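You operate a simulated robot arm through the tools that you are given. There is no shell and no other tool.

The job below is to be done with a simulated robot arm. You get a single attempt, and the scene is never put back.

Task
Clamp the board in the holder, then solder the OUT pad.
Fine: tin the iron first; it ends in its stand, heat off; leave the IN pad.

It is judged by the outcome, as a careful person would: the job done as asked, and still so three seconds after it is handed in. It fails if anything else is knocked over, pushed out of place, dropped, spilled or broken.

Robot
A 6-joint arm with a two-finger parallel gripper, fixed in place. Base frame: the origin is at the foot of the arm, x ahead of it, y to its left, z up. Units: m, rad, N and s.
With the tool pointing down near the work surface it reaches from about 0.26 to 0.68 m from the base axis. Its first joint turns from -1.152 to 1.152 rad. Payload 2.9 kg.
The tool frame sits at the grasp point between the pads (the TCP): z along the fingers, y along the line on which they close. The tips reach 0.03 m beyond it. Largest opening 0.11 m; finger width 0.02, thickness 0.01; the body of the gripper, 0.048 by 0.112 m, starts 0.055 m behind the TCP.
Orientation is told as [roll, pitch, yaw] about the base's x, y, z axes, in that order, counted from this pose: with the fingers straight down and closing along the base's y, the tool's x points along the base's -x, its y along +y and its z along -z.

Tools
- The arm moves only by the tool nudge_tool. Its argument "series" is a list of rows, each a list of 3 entries, a list of its own where there are three numbers: the turn, a rotation vector about the tool's x, y, z in rad, then the shift along the tool's x, y, z in m, then the closure, from 0 (fully open) to 1 (shut). In form: [[[wx, wy, wz], [dx, dy, dz], hand], ...]. A call has 1 to 20 rows; each row is the pose to reach, as a shift and turn from the pose commanded when the call began, along the tool's axes at that moment. Rows are played at 5 a second. More than 0.05 m and 0.15 rad between two rows, or a gripper value outside its range, and nothing of the call is played. A pose out of reach is approached as far as the arm can. The call stops where the force on the tool passes 40 N (or 10 N more than at its start, if that is more) or the arm is blocked; 0.2 s more then pass. The fingers move at their own pace (about 0.108 m/s each) and stop on an object; they squeeze with about 34 N. The grip force told is the motor's: it shows also when the fingers shut on nothing. Time passes only in rows, and 0.2 s behind the last, so rows that repeat a pose let the fingers close. The reply holds the time, the measured pose of the TCP, the force on the tool along the base axes, the opening and the grip force, in the units named above and with some noise, with the torque about the TCP (base axes, N m) and any sound that the robot's microphone picked up, and new pictures: "show" is both (left out), scene, wrist or none.
- Cameras (640 x 400 px; columns grow to the right, rows downward): "scene" is fixed at [0.092, 0.4442, 1.3901]; the picture's right is [-0.61, -0.80, 0.00], its down [-0.41, 0.31, -0.85] and it looks along [0.68, -0.52, -0.52] (base axes); focal length 320 px, centre (320, 200). "wrist" rides on the gripper at [0.072, 0.017, -0.103] in the tool frame; the picture's right is [-0.23, 0.97, 0.00], its down [-0.76, -0.18, -0.62] and it looks along [-0.61, -0.14, 0.78] (tool axes); focal length 222 px, centre (320, 200). There is no depth. A picture from a camera that has moved, and an enlarged one, comes with that camera's place and axes in the base frame and with its lens.
- inspect(camera, box): a new picture of the part [left, top, right, bottom] of that camera's present view, enlarged. No time passes.
- close_job(): hands the job in; it is judged then, once.

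Nothing tells you positions but the pictures and the camera data. Unless the task says otherwise, let go and move clear before handing in.

The tools are called after "Request:" as a command line: name --argument value ..., lists and objects as JSON in quotes. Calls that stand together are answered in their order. nudge_tool: Moves the arm, as the interface text tells. Its arguments: {"type":"object","properties":{"series":{"type":"array","items":{"type":"array"}},"show":{"type":"string","enum":["both","scene","wrist","none"]}},"required":["series"]} The other tools are called the same way: inspect (camera, box) takes an enlarged picture of a part of a camera's view; close_job () hands the job in.

At the start:

```text
time_s: 0.0
tool_pos: [0.3698, -0.017, 1.1282]
orientation: [0.0, 0.001, 0.0]
force: [-0.1, -0.3, -0.4]
torque: [0.04, 0.03, 0.0]
grip_width: 0.1098
gripper_force: 0.0
```

scene: 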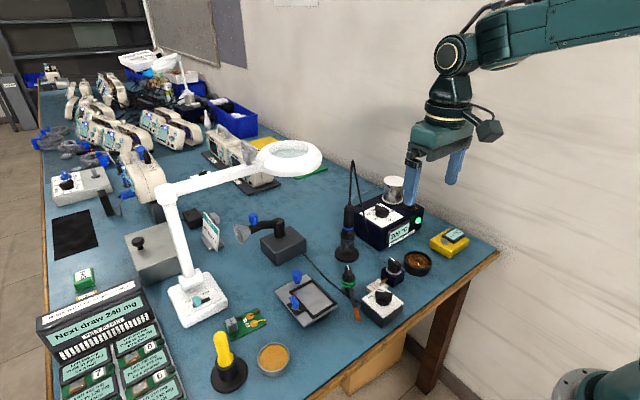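
wrist: 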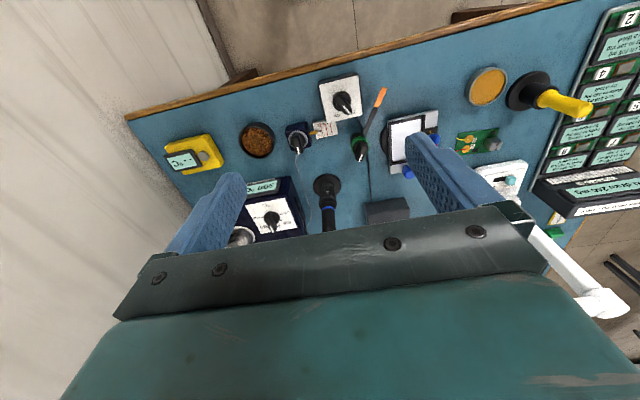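

I see a bench with a soldering station (blue box showing a temperature), an iron, a board, a holder and several other things. I'll look closer at each before moving.

Request:
inspect --camera "scene" --box '[320, 150, 480, 250]'

Request:
inspect --camera "scene" --box '[260, 240, 420, 340]'

Request:
inspect --camera "scene" --box '[180, 290, 340, 390]'

Request:
inspect --camera "wrist" --box '[140, 60, 396, 220]'

Request:
inspect --camera "wrist" --box '[340, 40, 596, 200]'

Request:
inspect --camera "scene" --box '[30, 200, 350, 400]'

```text
4.00 times, centred on (400, 200) of scene
camera zoom: at [0.092, 0.4442, 1.3901], right [-0.61, -0.8, 0.0], down [-0.41, 0.31, -0.85], along [0.68, -0.52, -0.52], focal length 1278 px, centre (0, 200)
```

zoom: 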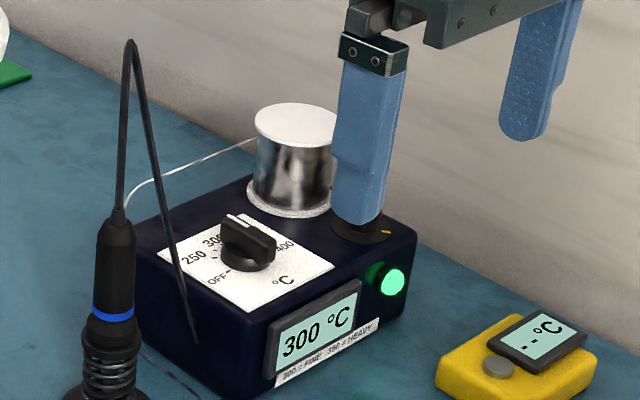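

```text
4.00 times, centred on (340, 290) of scene
camera zoom: at [0.092, 0.4442, 1.3901], right [-0.61, -0.8, 0.0], down [-0.41, 0.31, -0.85], along [0.68, -0.52, -0.52], focal length 1278 px, centre (240, -160)
```

zoom: 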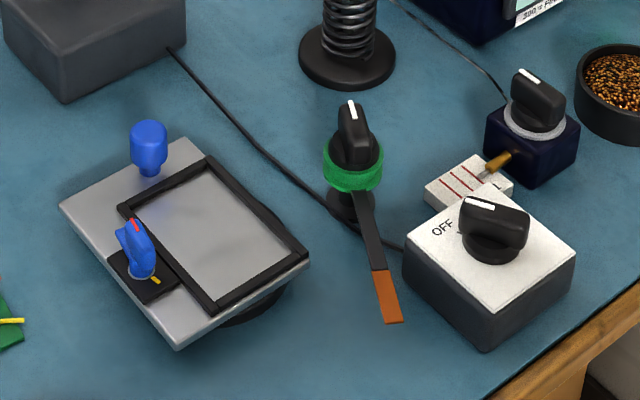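

```text
4.00 times, centred on (260, 340) of scene
camera zoom: at [0.092, 0.4442, 1.3901], right [-0.61, -0.8, 0.0], down [-0.41, 0.31, -0.85], along [0.68, -0.52, -0.52], focal length 1278 px, centre (560, -360)
```

zoom: 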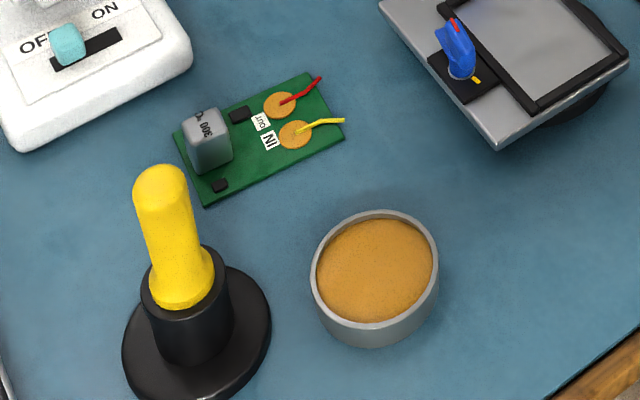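

```text
2.50 times, centred on (268, 140) of wrist
camera zoom: at [0.2973, 0.0014, 1.2312], right [0.23, 0.97, 0.0], down [0.76, -0.18, 0.62], along [0.61, -0.14, -0.78], focal length 555 px, centre (450, 350)
```

zoom: 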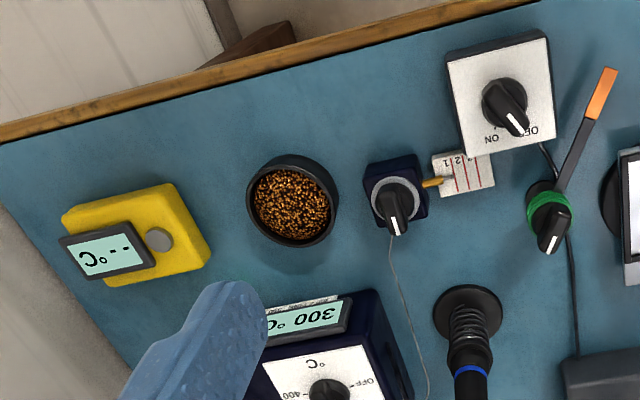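

```text
2.50 times, centred on (468, 120) of wrist
camera zoom: at [0.2973, 0.0014, 1.2312], right [0.23, 0.97, 0.0], down [0.76, -0.18, 0.62], along [0.61, -0.14, -0.78], focal length 555 px, centre (-50, 400)
```

zoom: 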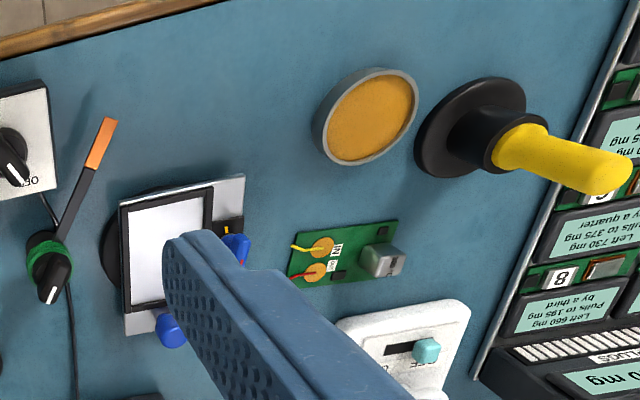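

```text
2.00 times, centred on (190, 300) of scene
camera zoom: at [0.092, 0.4442, 1.3901], right [-0.61, -0.8, 0.0], down [-0.41, 0.31, -0.85], along [0.68, -0.52, -0.52], focal length 639 px, centre (580, 0)
```

zoom: 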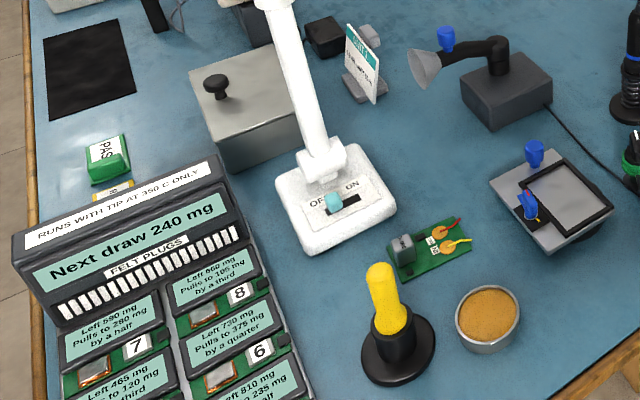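

Many small fittings carry labels and settings. I'll zoom further to read them and understand the mechanisms.

Request:
inspect --camera "scene" --box '[340, 235, 420, 285]'

Request:
inspect --camera "scene" --box '[330, 270, 410, 320]'

Request:
inspect --camera "scene" --box '[270, 265, 350, 315]'

Request:
inspect --camera "scene" --box '[220, 305, 276, 340]'

Request:
inspect --camera "scene" --box '[364, 190, 428, 230]'

Request:
inspect --camera "scene" --box '[380, 215, 444, 255]'

Request:
inspect --camera "scene" --box '[190, 205, 318, 285]'

Request:
inspect --camera "wrist" --box '[280, 70, 408, 150]'

Request:
inspect --camera "wrist" --box '[370, 90, 498, 170]'

Request:
inspect --camera "scene" --box '[320, 150, 384, 270]'

```text
8.00 times, centred on (380, 260) of scene
camera zoom: at [0.092, 0.4442, 1.3901], right [-0.61, -0.8, 0.0], down [-0.41, 0.31, -0.85], along [0.68, -0.52, -0.52], focal length 2556 px, centre (-160, -280)
```

zoom: 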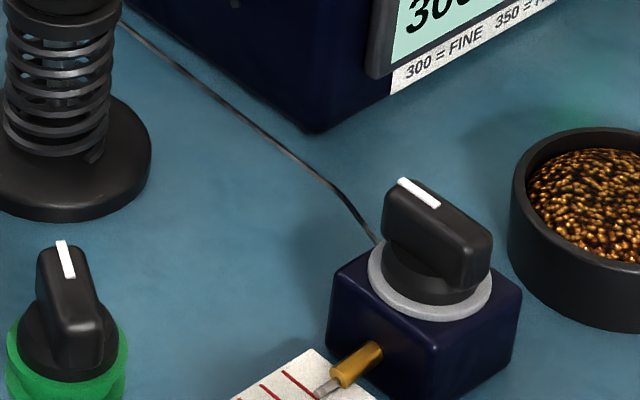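

```text
8.00 times, centred on (370, 295) of scene
camera zoom: at [0.092, 0.4442, 1.3901], right [-0.61, -0.8, 0.0], down [-0.41, 0.31, -0.85], along [0.68, -0.52, -0.52], focal length 2556 px, centre (-80, -560)
```

zoom: 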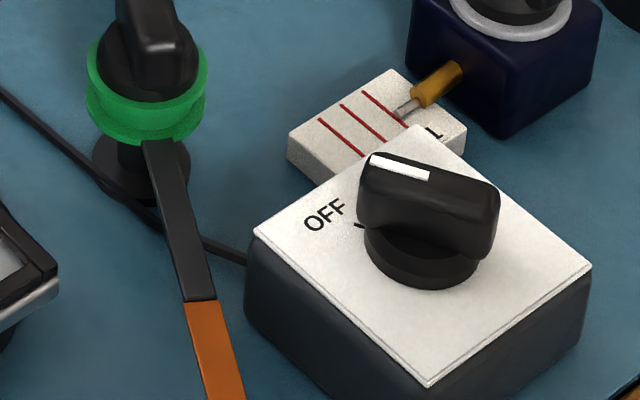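

```text
8.00 times, centred on (310, 290) of scene
camera zoom: at [0.092, 0.4442, 1.3901], right [-0.61, -0.8, 0.0], down [-0.41, 0.31, -0.85], along [0.68, -0.52, -0.52], focal length 2556 px, centre (400, -520)
```

zoom: 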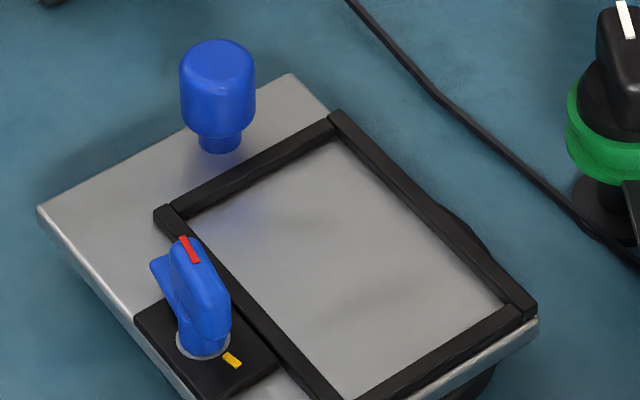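

```text
11.43 times, centred on (248, 322) of scene
camera zoom: at [0.092, 0.4442, 1.3901], right [-0.61, -0.8, 0.0], down [-0.41, 0.31, -0.85], along [0.68, -0.52, -0.52], focal length 3652 px, centre (1143, -1200)
```

zoom: 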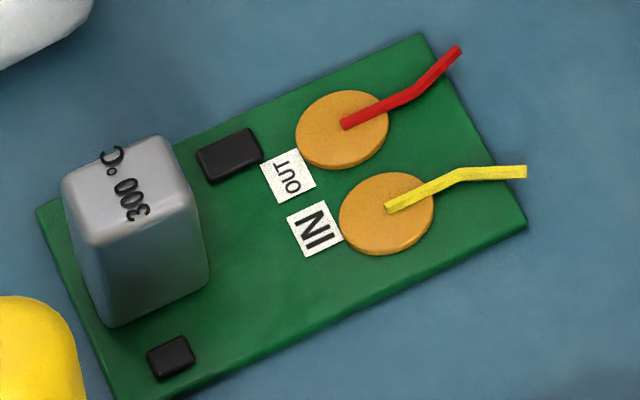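

```text
10.00 times, centred on (396, 210) of scene
camera zoom: at [0.092, 0.4442, 1.3901], right [-0.61, -0.8, 0.0], down [-0.41, 0.31, -0.85], along [0.68, -0.52, -0.52], focal length 3195 px, centre (-440, 100)
```

zoom: 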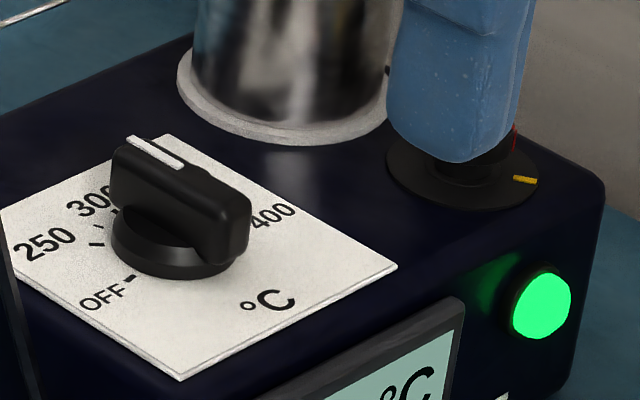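

```text
10.00 times, centred on (412, 235) of scene
camera zoom: at [0.092, 0.4442, 1.3901], right [-0.61, -0.8, 0.0], down [-0.41, 0.31, -0.85], along [0.68, -0.52, -0.52], focal length 3195 px, centre (-600, -150)
```

zoom: 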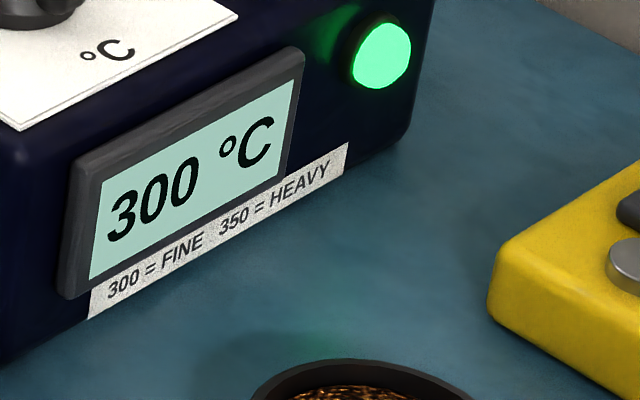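

```text
5.00 times, centred on (254, 245) of scene
camera zoom: at [0.092, 0.4442, 1.3901], right [-0.61, -0.8, 0.0], down [-0.41, 0.31, -0.85], along [0.68, -0.52, -0.52], focal length 1598 px, centre (650, -25)
```

zoom: 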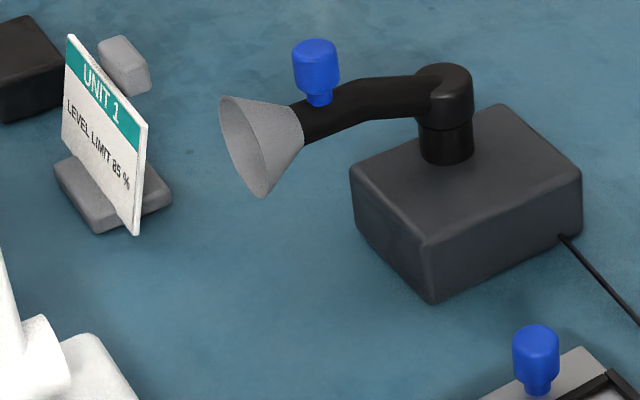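

```text
5.00 times, centred on (344, 110) of wrist
camera zoom: at [0.2973, 0.0014, 1.2312], right [0.23, 0.97, 0.0], down [0.76, -0.18, 0.62], along [0.61, -0.14, -0.78], focal length 1111 px, centre (200, 650)
```

zoom: 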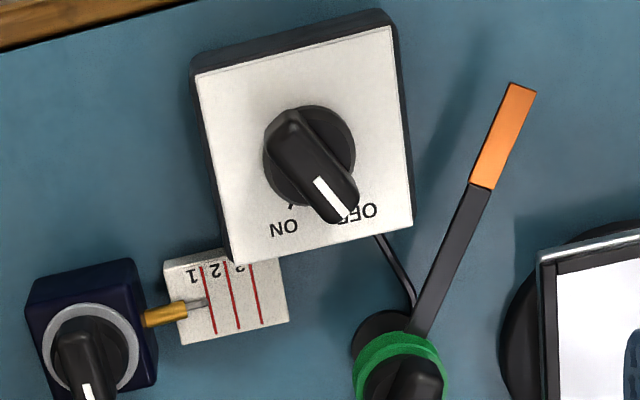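

```text
5.00 times, centred on (434, 130) of wrist
camera zoom: at [0.2973, 0.0014, 1.2312], right [0.23, 0.97, 0.0], down [0.76, -0.18, 0.62], along [0.61, -0.14, -0.78], focal length 1111 px, centre (-250, 550)
```

zoom: 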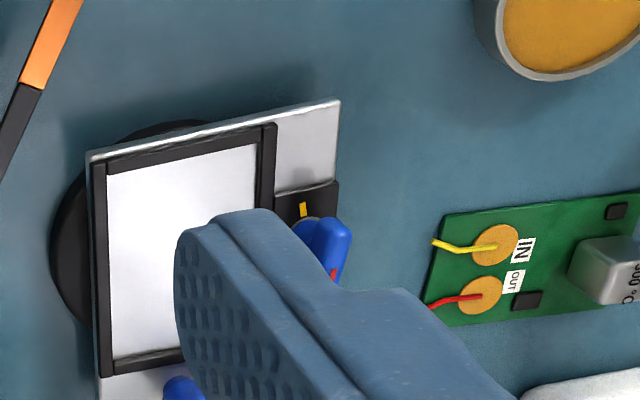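

```text
3.33 times, centred on (352, 210) of scene
camera zoom: at [0.092, 0.4442, 1.3901], right [-0.61, -0.8, 0.0], down [-0.41, 0.31, -0.85], along [0.68, -0.52, -0.52], focal length 1065 px, centre (213, 167)
```

zoom: 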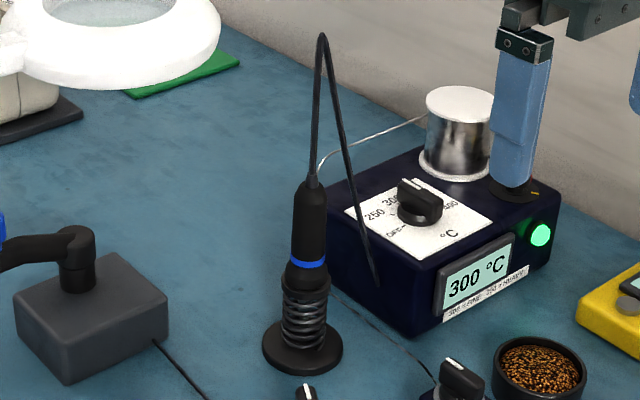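

Triangulating both cameras puts the table at z≈0.765. The board is near (0.58, 0.29), the holder frame near (0.53, 0.13), the iron stand near (0.61, -0.05), the station near (0.62, -0.19) and the solder feeder near (0.46, -0.03). I'll move the wrist camera over to look more closely, starting with the station.

Request:
nudge_tool --series '[[[0, 0, 0], [-0.01, -0.04, 0.02], 0], [[0, 0, 0], [-0.02, -0.08, 0.05], 0], [[0, 0, 0], [-0.03, -0.113, 0.078], 0], [[0, 0, 0], [-0.03, -0.113, 0.078], 0]]'

```text
refused: row 2 steps farther than a row can; nothing moved
```

The second step was slightly too long, so I'll use smaller steps for the same look at the station.

Request:
nudge_tool --series '[[[0, 0, 0], [-0.01, -0.03, 0.02], 0], [[0, 0, 0], [-0.02, -0.06, 0.04], 0], [[0, 0, 0], [-0.03, -0.09, 0.06], 0], [[0, 0, 0], [-0.03, -0.113, 0.078], 0], [[0, 0, 0], [-0.03, -0.113, 0.078], 0]]'

```text
time_s: 1.2
tool_pos: [0.3965, -0.1297, 1.051]
orientation: [0.001, 0.0, 0.0]
force: [0.0, -0.1, -0.1]
torque: [0.01, -0.01, 0.03]
grip_width: 0.11
gripper_force: 0.0
camera wrist: at [0.3264, -0.1112, 1.1532], right [0.23, 0.97, 0.0], down [0.76, -0.18, 0.62], along [0.61, -0.14, -0.78], focal length 222 px, centre (320, 200)
```

scene: 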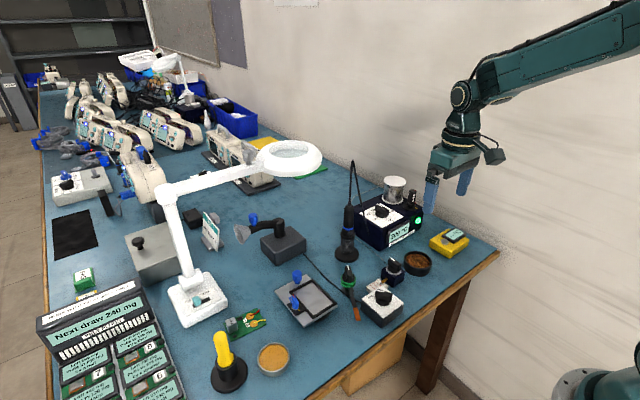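
wrist: 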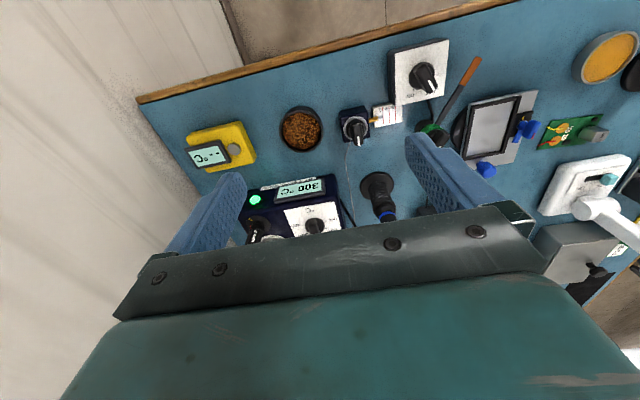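

The hand is now clear of the station in the scene view, so I'll zoom on the station controls and the feeder.

Request:
inspect --camera "scene" --box '[370, 180, 434, 220]'

Request:
inspect --camera "wrist" --box '[230, 170, 390, 270]'

Request:
inspect --camera "wrist" --box '[320, 30, 480, 130]'

Request:
inspect --camera "wrist" --box '[430, 80, 590, 180]'

Request:
inspect --camera "wrist" --box '[180, 90, 340, 190]'

```text
10.00 times, centred on (402, 200) of scene
camera zoom: at [0.092, 0.4441, 1.3901], right [-0.61, -0.8, 0.0], down [-0.41, 0.31, -0.85], along [0.68, -0.52, -0.52], focal length 3195 px, centre (-500, 200)
```

zoom: 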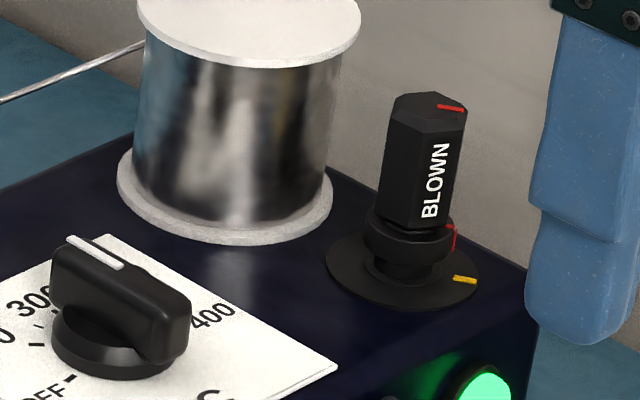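

```text
4.00 times, centred on (310, 220) of wrist
camera zoom: at [0.3264, -0.1112, 1.1532], right [0.23, 0.97, 0.0], down [0.76, -0.18, 0.62], along [0.61, -0.14, -0.78], focal length 888 px, centre (360, 120)
```

zoom: 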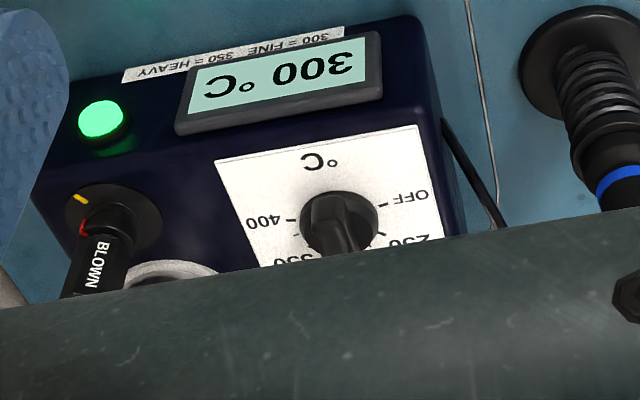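

```text
4.00 times, centred on (400, 80) of wrist
camera zoom: at [0.3264, -0.1112, 1.1532], right [0.23, 0.97, 0.0], down [0.76, -0.18, 0.62], along [0.61, -0.14, -0.78], focal length 888 px, centre (0, 680)
```

zoom: 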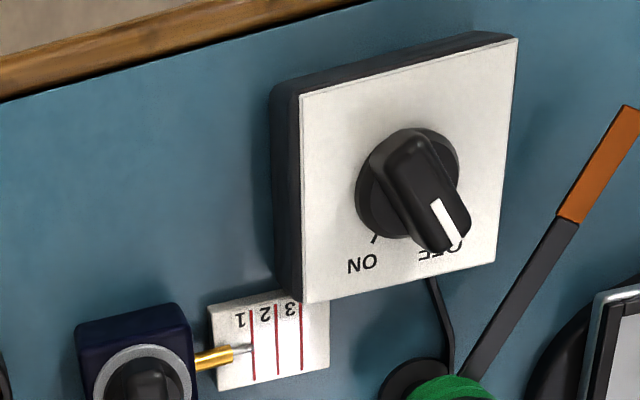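

```text
4.00 times, centred on (510, 130) of wrist
camera zoom: at [0.3264, -0.1112, 1.1532], right [0.23, 0.97, 0.0], down [0.76, -0.18, 0.62], along [0.61, -0.14, -0.78], focal length 888 px, centre (-440, 480)
```

zoom: 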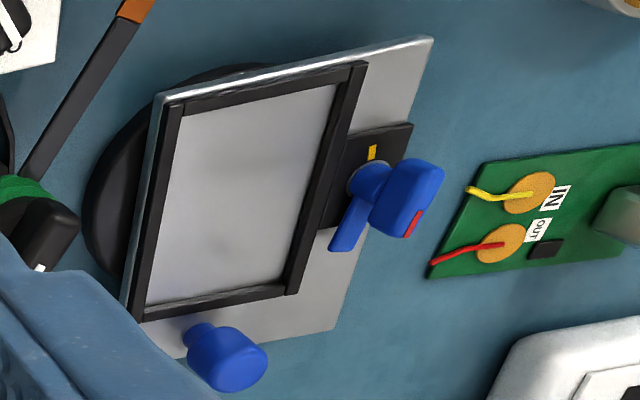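

```text
4.00 times, centred on (260, 140) of wrist
camera zoom: at [0.3264, -0.1112, 1.1532], right [0.23, 0.97, 0.0], down [0.76, -0.18, 0.62], along [0.61, -0.14, -0.78], focal length 888 px, centre (560, 440)
```

zoom: 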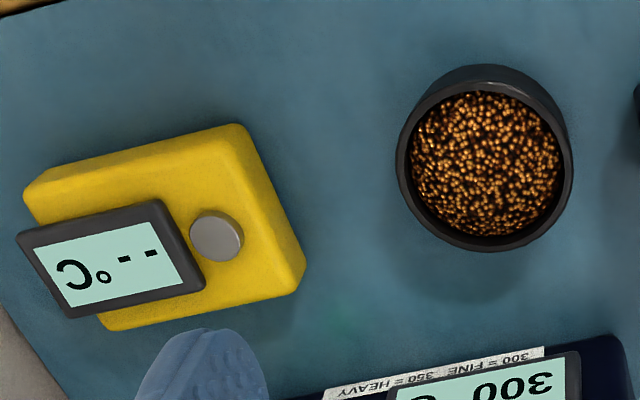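

The station carries a fuse marked "BLOWN", so its 300 °C display may not be trustworthy. I'll look around for a spare fuse or other notes before touching anything.

Request:
inspect --camera "scene" --box '[30, 260, 190, 360]'

Request:
inspect --camera "scene" --box '[60, 320, 220, 400]'

Request:
inspect --camera "scene" --box '[40, 150, 200, 290]'

Request:
inspect --camera "scene" --box '[180, 120, 340, 220]'

Request:
inspect --camera "scene" --box '[110, 190, 238, 270]'

Request:
inspect --camera "wrist" --box '[512, 150, 640, 310]'

Request:
inspect --camera "scene" --box '[420, 220, 484, 260]'

Request:
inspect --camera "scene" --box '[200, 320, 300, 400]'

Request:
inspect --camera "scene" --box '[40, 50, 260, 190]'

```text
4.00 times, centred on (110, 310) of scene
camera zoom: at [0.092, 0.4441, 1.3901], right [-0.61, -0.8, 0.0], down [-0.41, 0.31, -0.85], along [0.68, -0.52, -0.52], focal length 1278 px, centre (1160, -240)
```

zoom: 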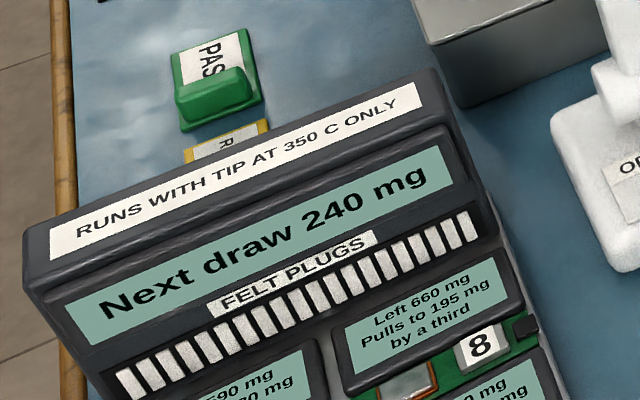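

```text
4.00 times, centred on (140, 360) of scene
camera zoom: at [0.092, 0.4441, 1.3901], right [-0.61, -0.8, 0.0], down [-0.41, 0.31, -0.85], along [0.68, -0.52, -0.52], focal length 1278 px, centre (1040, -440)
```

zoom: 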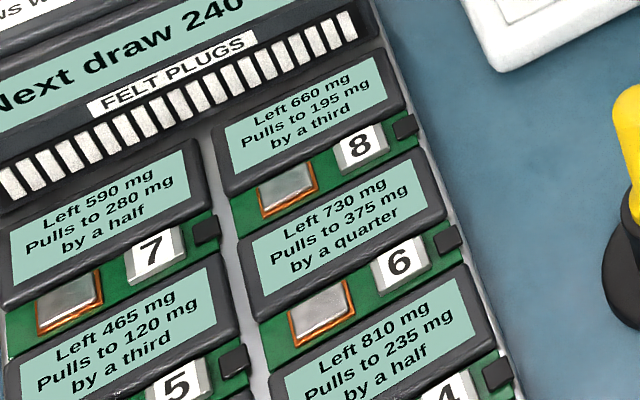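

```text
2.86 times, centred on (120, 220) of scene
camera zoom: at [0.092, 0.4441, 1.3901], right [-0.61, -0.8, 0.0], down [-0.41, 0.31, -0.85], along [0.68, -0.52, -0.52], focal length 913 px, centre (891, 143)
```

zoom: 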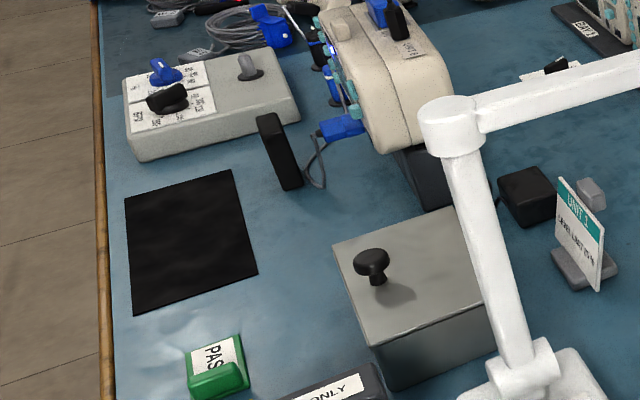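

```text
4.00 times, centred on (260, 170) of scene
camera zoom: at [0.092, 0.4441, 1.3901], right [-0.61, -0.8, 0.0], down [-0.41, 0.31, -0.85], along [0.68, -0.52, -0.52], focal length 1278 px, centre (560, 320)
```

zoom: 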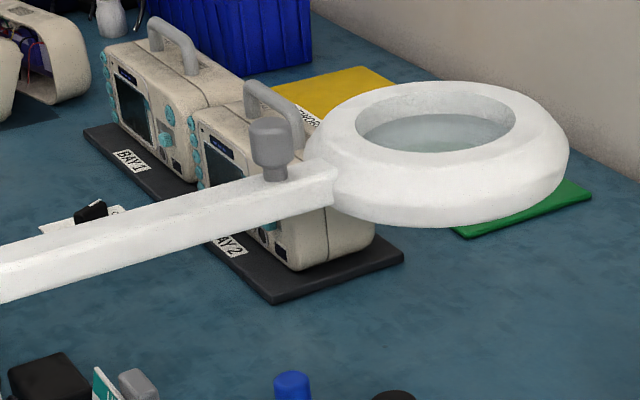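

```text
5.00 times, centred on (174, 230) of scene
camera zoom: at [0.092, 0.4441, 1.3901], right [-0.61, -0.8, 0.0], down [-0.41, 0.31, -0.85], along [0.68, -0.52, -0.52], focal length 1598 px, centre (1050, 50)
```

zoom: 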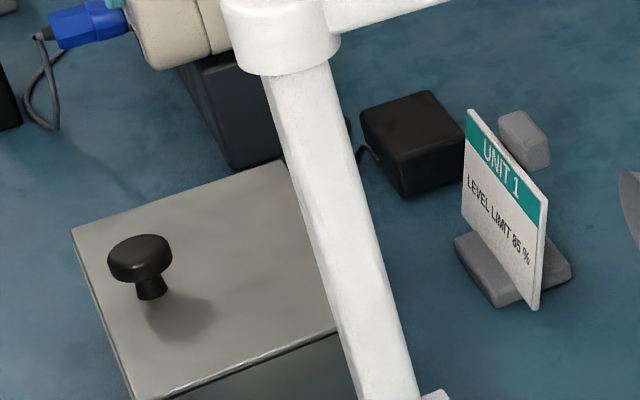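

```text
2.50 times, centred on (576, 230) of wrist
camera zoom: at [0.3264, -0.1112, 1.1532], right [0.23, 0.97, 0.0], down [0.76, -0.18, 0.62], along [0.61, -0.14, -0.78], focal length 555 px, centre (-320, 125)
```

zoom: 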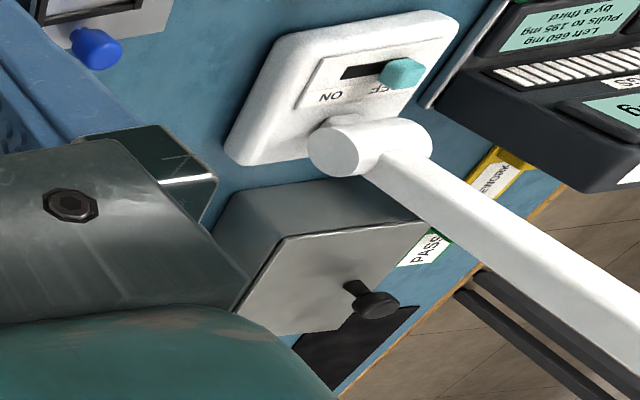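

```text
10.00 times, centred on (452, 240) of scene
camera zoom: at [0.092, 0.4441, 1.3901], right [-0.61, -0.8, 0.0], down [-0.41, 0.31, -0.85], along [0.68, -0.52, -0.52], focal length 3195 px, centre (-1000, -200)
```

zoom: 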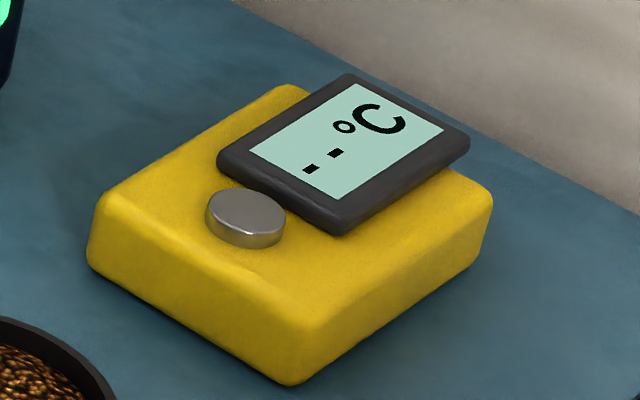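

```text
5.00 times, centred on (250, 360) of scene
camera zoom: at [0.092, 0.4441, 1.3901], right [-0.61, -0.8, 0.0], down [-0.41, 0.31, -0.85], along [0.68, -0.52, -0.52], focal length 1598 px, centre (670, -600)
```

zoom: 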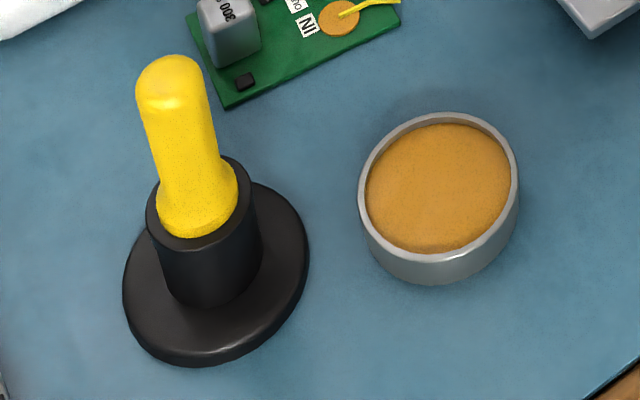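

```text
2.86 times, centred on (150, 120) of scene
camera zoom: at [0.092, 0.4441, 1.3901], right [-0.61, -0.8, 0.0], down [-0.41, 0.31, -0.85], along [0.68, -0.52, -0.52], focal length 913 px, centre (806, 429)
```

zoom: 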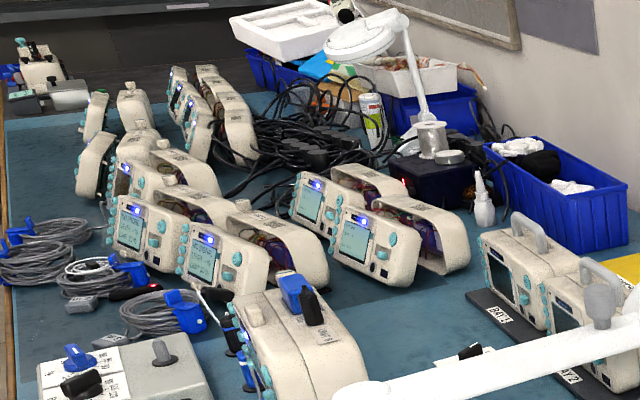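

The area in reach has no obvious spare fuse, and the contact thermometer will show whether the tip is really at 300 °C. Next I'll look closely at the holder's clamp and the board with the wrist camera.

Request:
nudge_tool --series '[[[0, 0, 0], [0, 0.045, 0.007], 0], [[0, 0, 0], [0, 0.09, 0.014], 0], [[0, 0, 0], [0, 0.135, 0.021], 0], [[0, 0, 0], [0, 0.18, 0.028], 0], [[0, 0, 0], [0, 0.225, 0.035], 0], [[0, 0, 0], [0, 0.27, 0.042], 0], [[0, 0, 0], [0, 0.3, 0.05], 0], [[0, 0, 0], [0, 0.3, 0.05], 0]]'

Request:
inspect --camera "wrist" --box '[190, 60, 350, 160]'

Request:
inspect --camera "wrist" --box '[320, 80, 480, 180]'

```text
time_s: 3.0
tool_pos: [0.3998, 0.1728, 1.0002]
orientation: [-0.001, 0.002, -0.002]
force: [-0.5, 0.6, 0.3]
torque: [-0.02, 0.0, -0.01]
grip_width: 0.1101
gripper_force: 0.0
camera wrist: at [0.3274, 0.1902, 1.1023], right [0.23, 0.97, 0.0], down [0.76, -0.18, 0.62], along [0.61, -0.14, -0.78], focal length 222 px, centre (320, 200)
```

scene: 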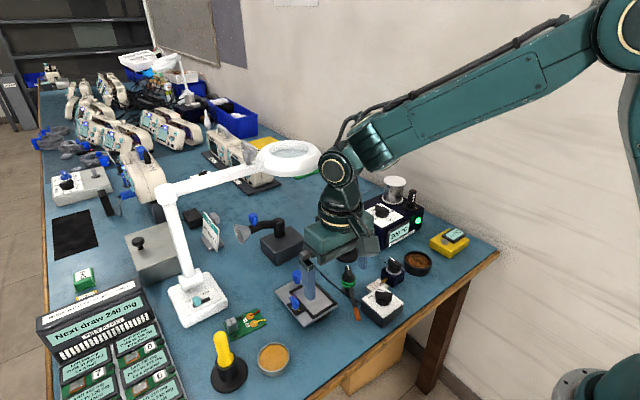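
wrist: 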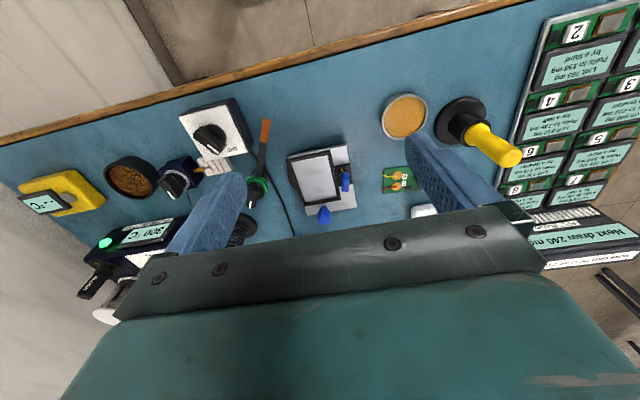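

```text
4.00 times, centred on (270, 110) of wrist
camera zoom: at [0.3274, 0.1902, 1.1023], right [0.23, 0.97, 0.0], down [0.76, -0.18, 0.62], along [0.61, -0.14, -0.78], focal length 888 px, centre (520, 560)
```

zoom: 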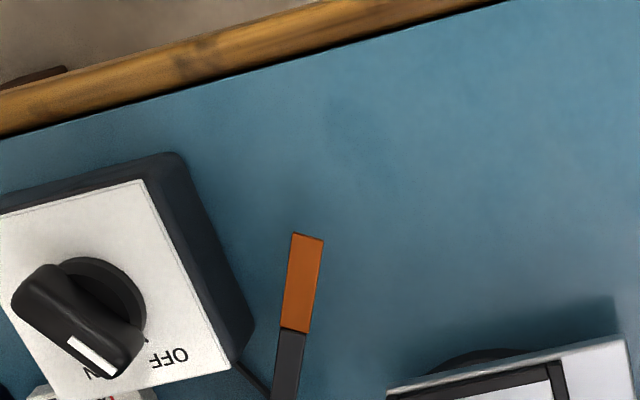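

```text
4.00 times, centred on (400, 130) of wrist
camera zoom: at [0.3274, 0.1902, 1.1023], right [0.23, 0.97, 0.0], down [0.76, -0.18, 0.62], along [0.61, -0.14, -0.78], focal length 888 px, centre (0, 480)
```

zoom: 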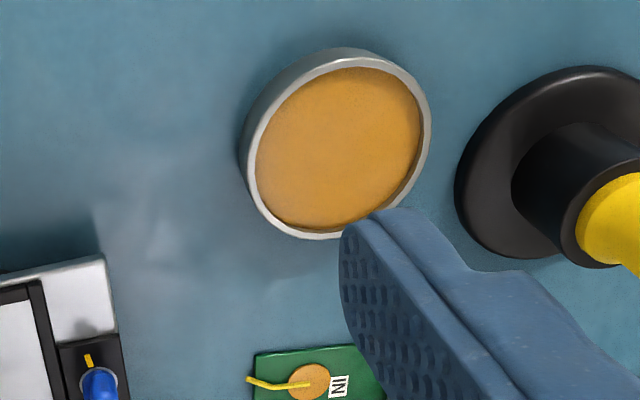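

The holder, lever and board are now visible between the fingers. I'll zoom on them.

Request:
inspect --camera "wrist" --box '[280, 140, 376, 230]'

Request:
inspect --camera "wrist" --box '[325, 160, 365, 200]'

Request:
inspect --camera "wrist" --box '[370, 150, 450, 220]'

Request:
inspect --camera "wrist" --box '[210, 110, 300, 220]'

Request:
inspect --camera "wrist" --box '[70, 220, 180, 320]'

Request:
inspect --camera "wrist" --box '[140, 90, 260, 200]'

```text
4.44 times, centred on (328, 185) of wrist
camera zoom: at [0.3274, 0.1902, 1.1023], right [0.23, 0.97, 0.0], down [0.76, -0.18, 0.62], along [0.61, -0.14, -0.78], focal length 987 px, centre (284, 267)
```

zoom: 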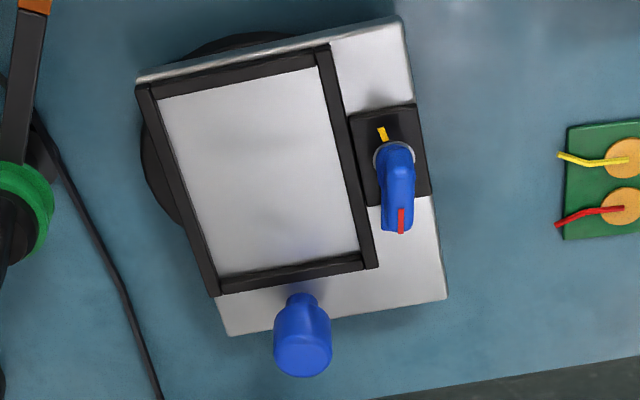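

```text
10.00 times, centred on (345, 180) of wrist
camera zoom: at [0.3274, 0.1902, 1.1023], right [0.23, 0.97, 0.0], down [0.76, -0.18, 0.62], along [0.61, -0.14, -0.78], focal length 2221 px, centre (70, 400)
```

zoom: 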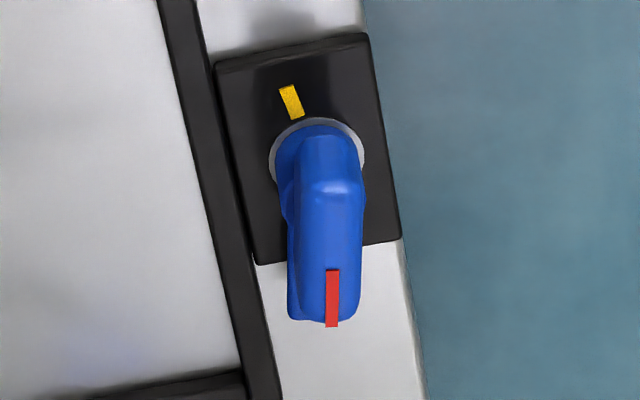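

```text
5.71 times, centred on (410, 185) of wrist
camera zoom: at [0.3274, 0.1902, 1.1023], right [0.23, 0.97, 0.0], down [0.76, -0.18, 0.62], along [0.61, -0.14, -0.78], focal length 1269 px, centre (-194, 286)
```

zoom: 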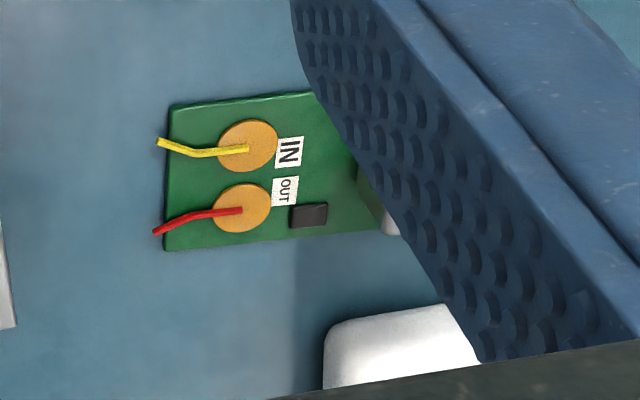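

```text
3.64 times, centred on (255, 165) of wrist
camera zoom: at [0.3274, 0.1902, 1.1023], right [0.23, 0.97, 0.0], down [0.76, -0.18, 0.62], along [0.61, -0.14, -0.78], focal length 808 px, centre (556, 327)
```

zoom: 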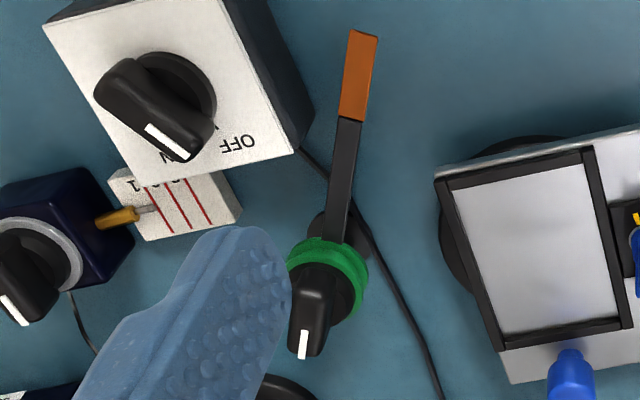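

```text
4.00 times, centred on (125, 270) of wrist
camera zoom: at [0.3274, 0.1902, 1.1023], right [0.23, 0.97, 0.0], down [0.76, -0.18, 0.62], along [0.61, -0.14, -0.78], focal length 888 px, centre (1100, -80)
```

zoom: 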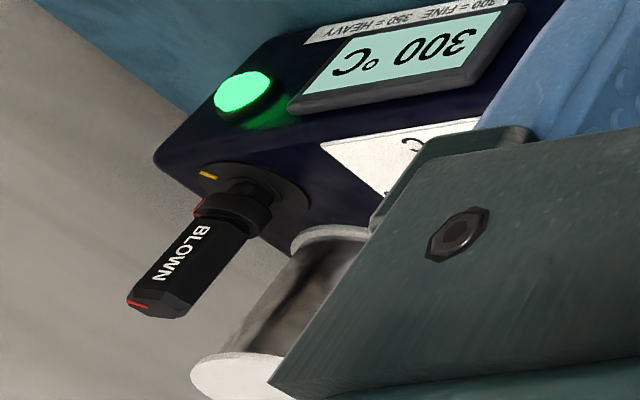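

```text
3.64 times, centred on (200, 145) of wrist
camera zoom: at [0.3274, 0.1902, 1.1023], right [0.23, 0.97, 0.0], down [0.76, -0.18, 0.62], along [0.61, -0.14, -0.78], focal length 808 px, centre (756, 400)
```

zoom: 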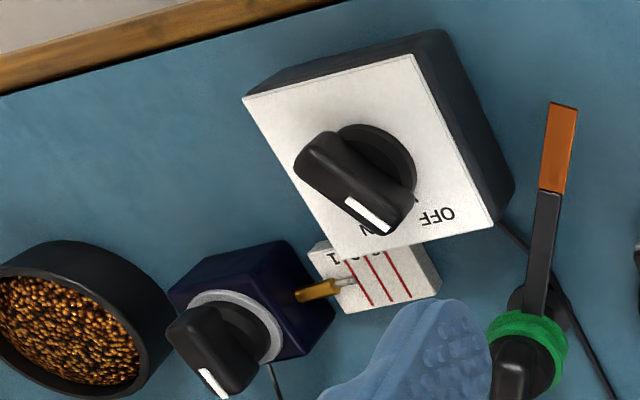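

The lever's red pointer faces +x while the yellow mark on its base is on the -x side. I'll look from more directly above to understand the clamp.

Request:
nudge_tool --series '[[[0, 0, 0], [-0.045, 0.01, 0.01], 0], [[0, 0, 0], [-0.09, 0.02, 0.02], 0], [[0, 0, 0], [-0.11, 0.03, 0.02], 0], [[0, 0, 0], [-0.11, 0.03, 0.02], 0]]' --show "wrist"

Request:
inspect --camera "wrist" --box '[210, 60, 350, 170]'

Request:
inspect --camera "wrist" --box '[330, 90, 460, 200]'

```text
time_s: 4.0
tool_pos: [0.5097, 0.2016, 0.98]
orientation: [0.0, 0.001, 0.001]
force: [0.2, 0.4, 0.5]
torque: [-0.01, 0.02, -0.01]
grip_width: 0.1095
gripper_force: 0.0
camera wrist: at [0.4383, 0.2186, 1.0836], right [0.23, 0.97, 0.0], down [0.76, -0.18, 0.62], along [0.61, -0.14, -0.78], focal length 222 px, centre (320, 200)
```

wrist: 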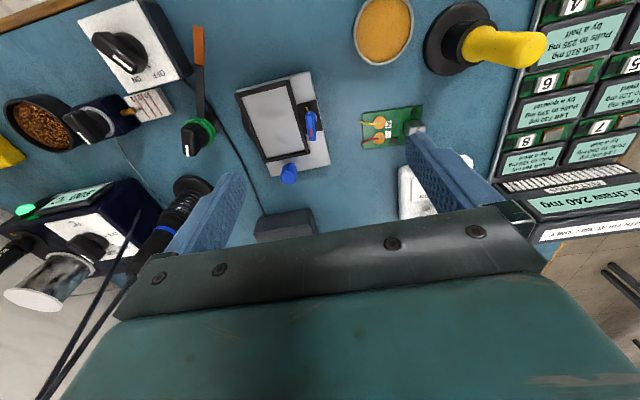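

```text
3.64 times, centred on (280, 115) of wrist
camera zoom: at [0.4383, 0.2186, 1.0836], right [0.23, 0.97, 0.0], down [0.76, -0.18, 0.62], along [0.61, -0.14, -0.78], focal length 808 px, centre (466, 509)
```

zoom: 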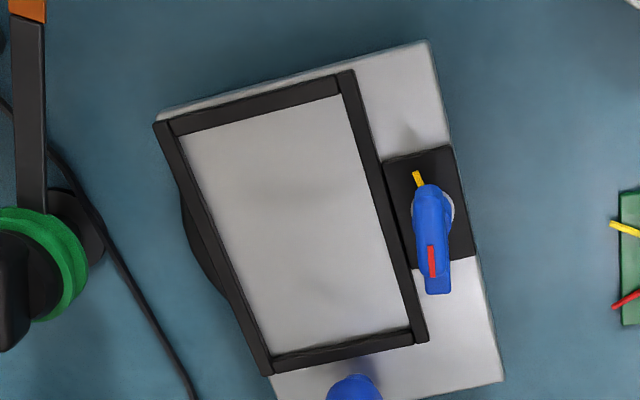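

```text
3.64 times, centred on (395, 145) of wrist
camera zoom: at [0.4383, 0.2186, 1.0836], right [0.23, 0.97, 0.0], down [0.76, -0.18, 0.62], along [0.61, -0.14, -0.78], focal length 808 px, centre (47, 400)
```

zoom: 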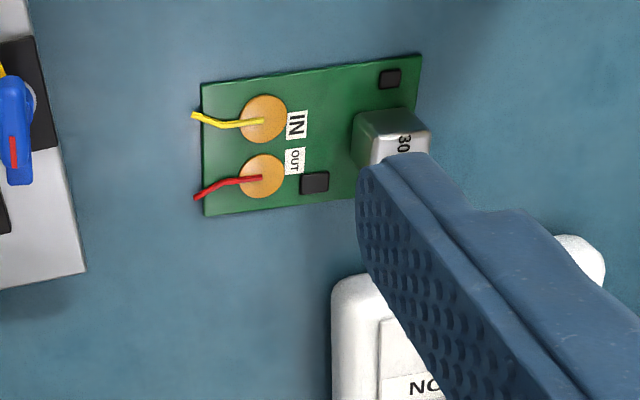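

The frame is axis-aligned, with an inner recess of about 88×58 mm centred near (0.530, 0.136). The board (81×55 mm) is centred near (0.578, 0.292), turned -5.4°, and its grey block near (0.584, 0.318) makes a good grip point. I'll move above the block with yaw ≈ 84.6° and fingers part closed.

Request:
nudge_tool --series '[[[0, 0, -0.1342], [-0.0068, 0.0106, 0.0073], 0.1], [[0, 0, -0.2685], [-0.0135, 0.0212, 0.0145], 0.2], [[0, 0, -0.4027], [-0.0203, 0.0317, 0.0218], 0.3], [[0, 0, -0.5369], [-0.027, 0.0423, 0.0291], 0.4], [[0, 0, -0.6712], [-0.0338, 0.0529, 0.0364], 0.45], [[0, 0, -0.8054], [-0.0405, 0.0635, 0.0436], 0.45], [[0, 0, -0.9397], [-0.0473, 0.0741, 0.0509], 0.45], [[0, 0, -1.0739], [-0.054, 0.0847, 0.0582], 0.45], [[0, 0, -1.2081], [-0.0608, 0.0952, 0.0655], 0.45], [[0, 0, -1.3424], [-0.0675, 0.1058, 0.0727], 0.45], [[0, 0, -1.4766], [-0.0743, 0.1164, 0.08], 0.45], [[0, 0, -1.4766], [-0.0743, 0.1164, 0.08], 0.45]]'

Request:
inspect --camera "wrist" --box '[180, 60, 460, 235]'

```text
time_s: 6.6
tool_pos: [0.5835, 0.3165, 0.9013]
orientation: [0.001, 0.0, 1.479]
force: [-0.4, -0.5, 0.7]
torque: [-0.04, -0.05, 0.0]
grip_width: 0.0606
gripper_force: 0.1
camera wrist: at [0.5613, 0.2478, 1.003], right [-0.95, 0.32, 0.0], down [0.25, 0.74, 0.62], along [0.2, 0.59, -0.78], focal length 222 px, centre (320, 200)
```

scene: 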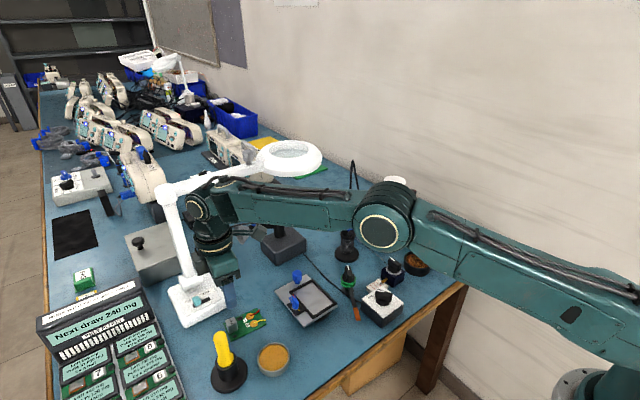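
wrist: 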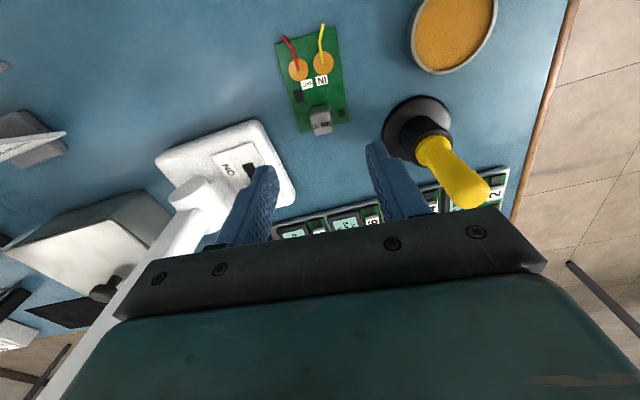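

```text
2.29 times, centred on (320, 148) of wrist
camera zoom: at [0.5613, 0.2478, 1.003], right [-0.95, 0.32, 0.0], down [0.25, 0.74, 0.62], along [0.2, 0.59, -0.78], focal length 508 px, centre (320, 320)
```

zoom: 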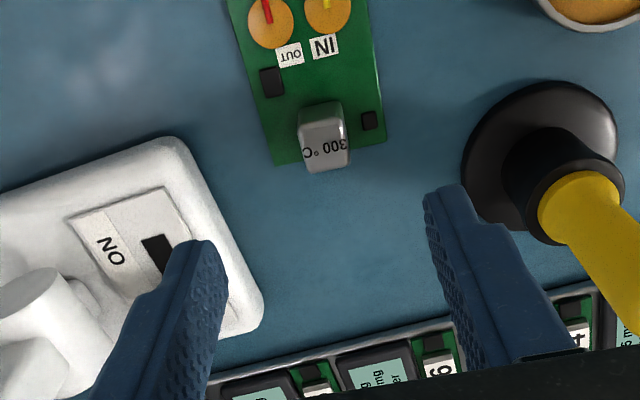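

The arm is above the block. I'll zoom in to check the alignment precisely before descending.

Request:
inspect --camera "wrist" --box '[280, 80, 360, 140]'

Request:
inspect --camera "scene" --box '[200, 270, 280, 350]'

```text
6.67 times, centred on (320, 110) of wrist
camera zoom: at [0.5613, 0.2478, 1.003], right [-0.95, 0.32, 0.0], down [0.25, 0.74, 0.62], along [0.2, 0.59, -0.78], focal length 1481 px, centre (320, 800)
```

zoom: 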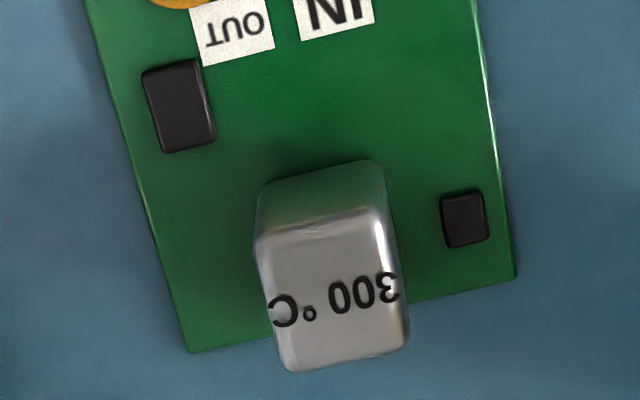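

```text
5.00 times, centred on (240, 310) of scene
camera zoom: at [0.092, 0.4442, 1.3901], right [-0.61, -0.8, 0.0], down [-0.41, 0.31, -0.85], along [0.68, -0.52, -0.52], focal length 1598 px, centre (720, -350)
```

zoom: 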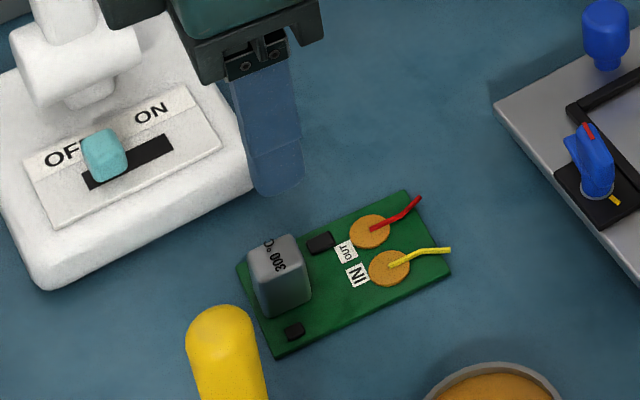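

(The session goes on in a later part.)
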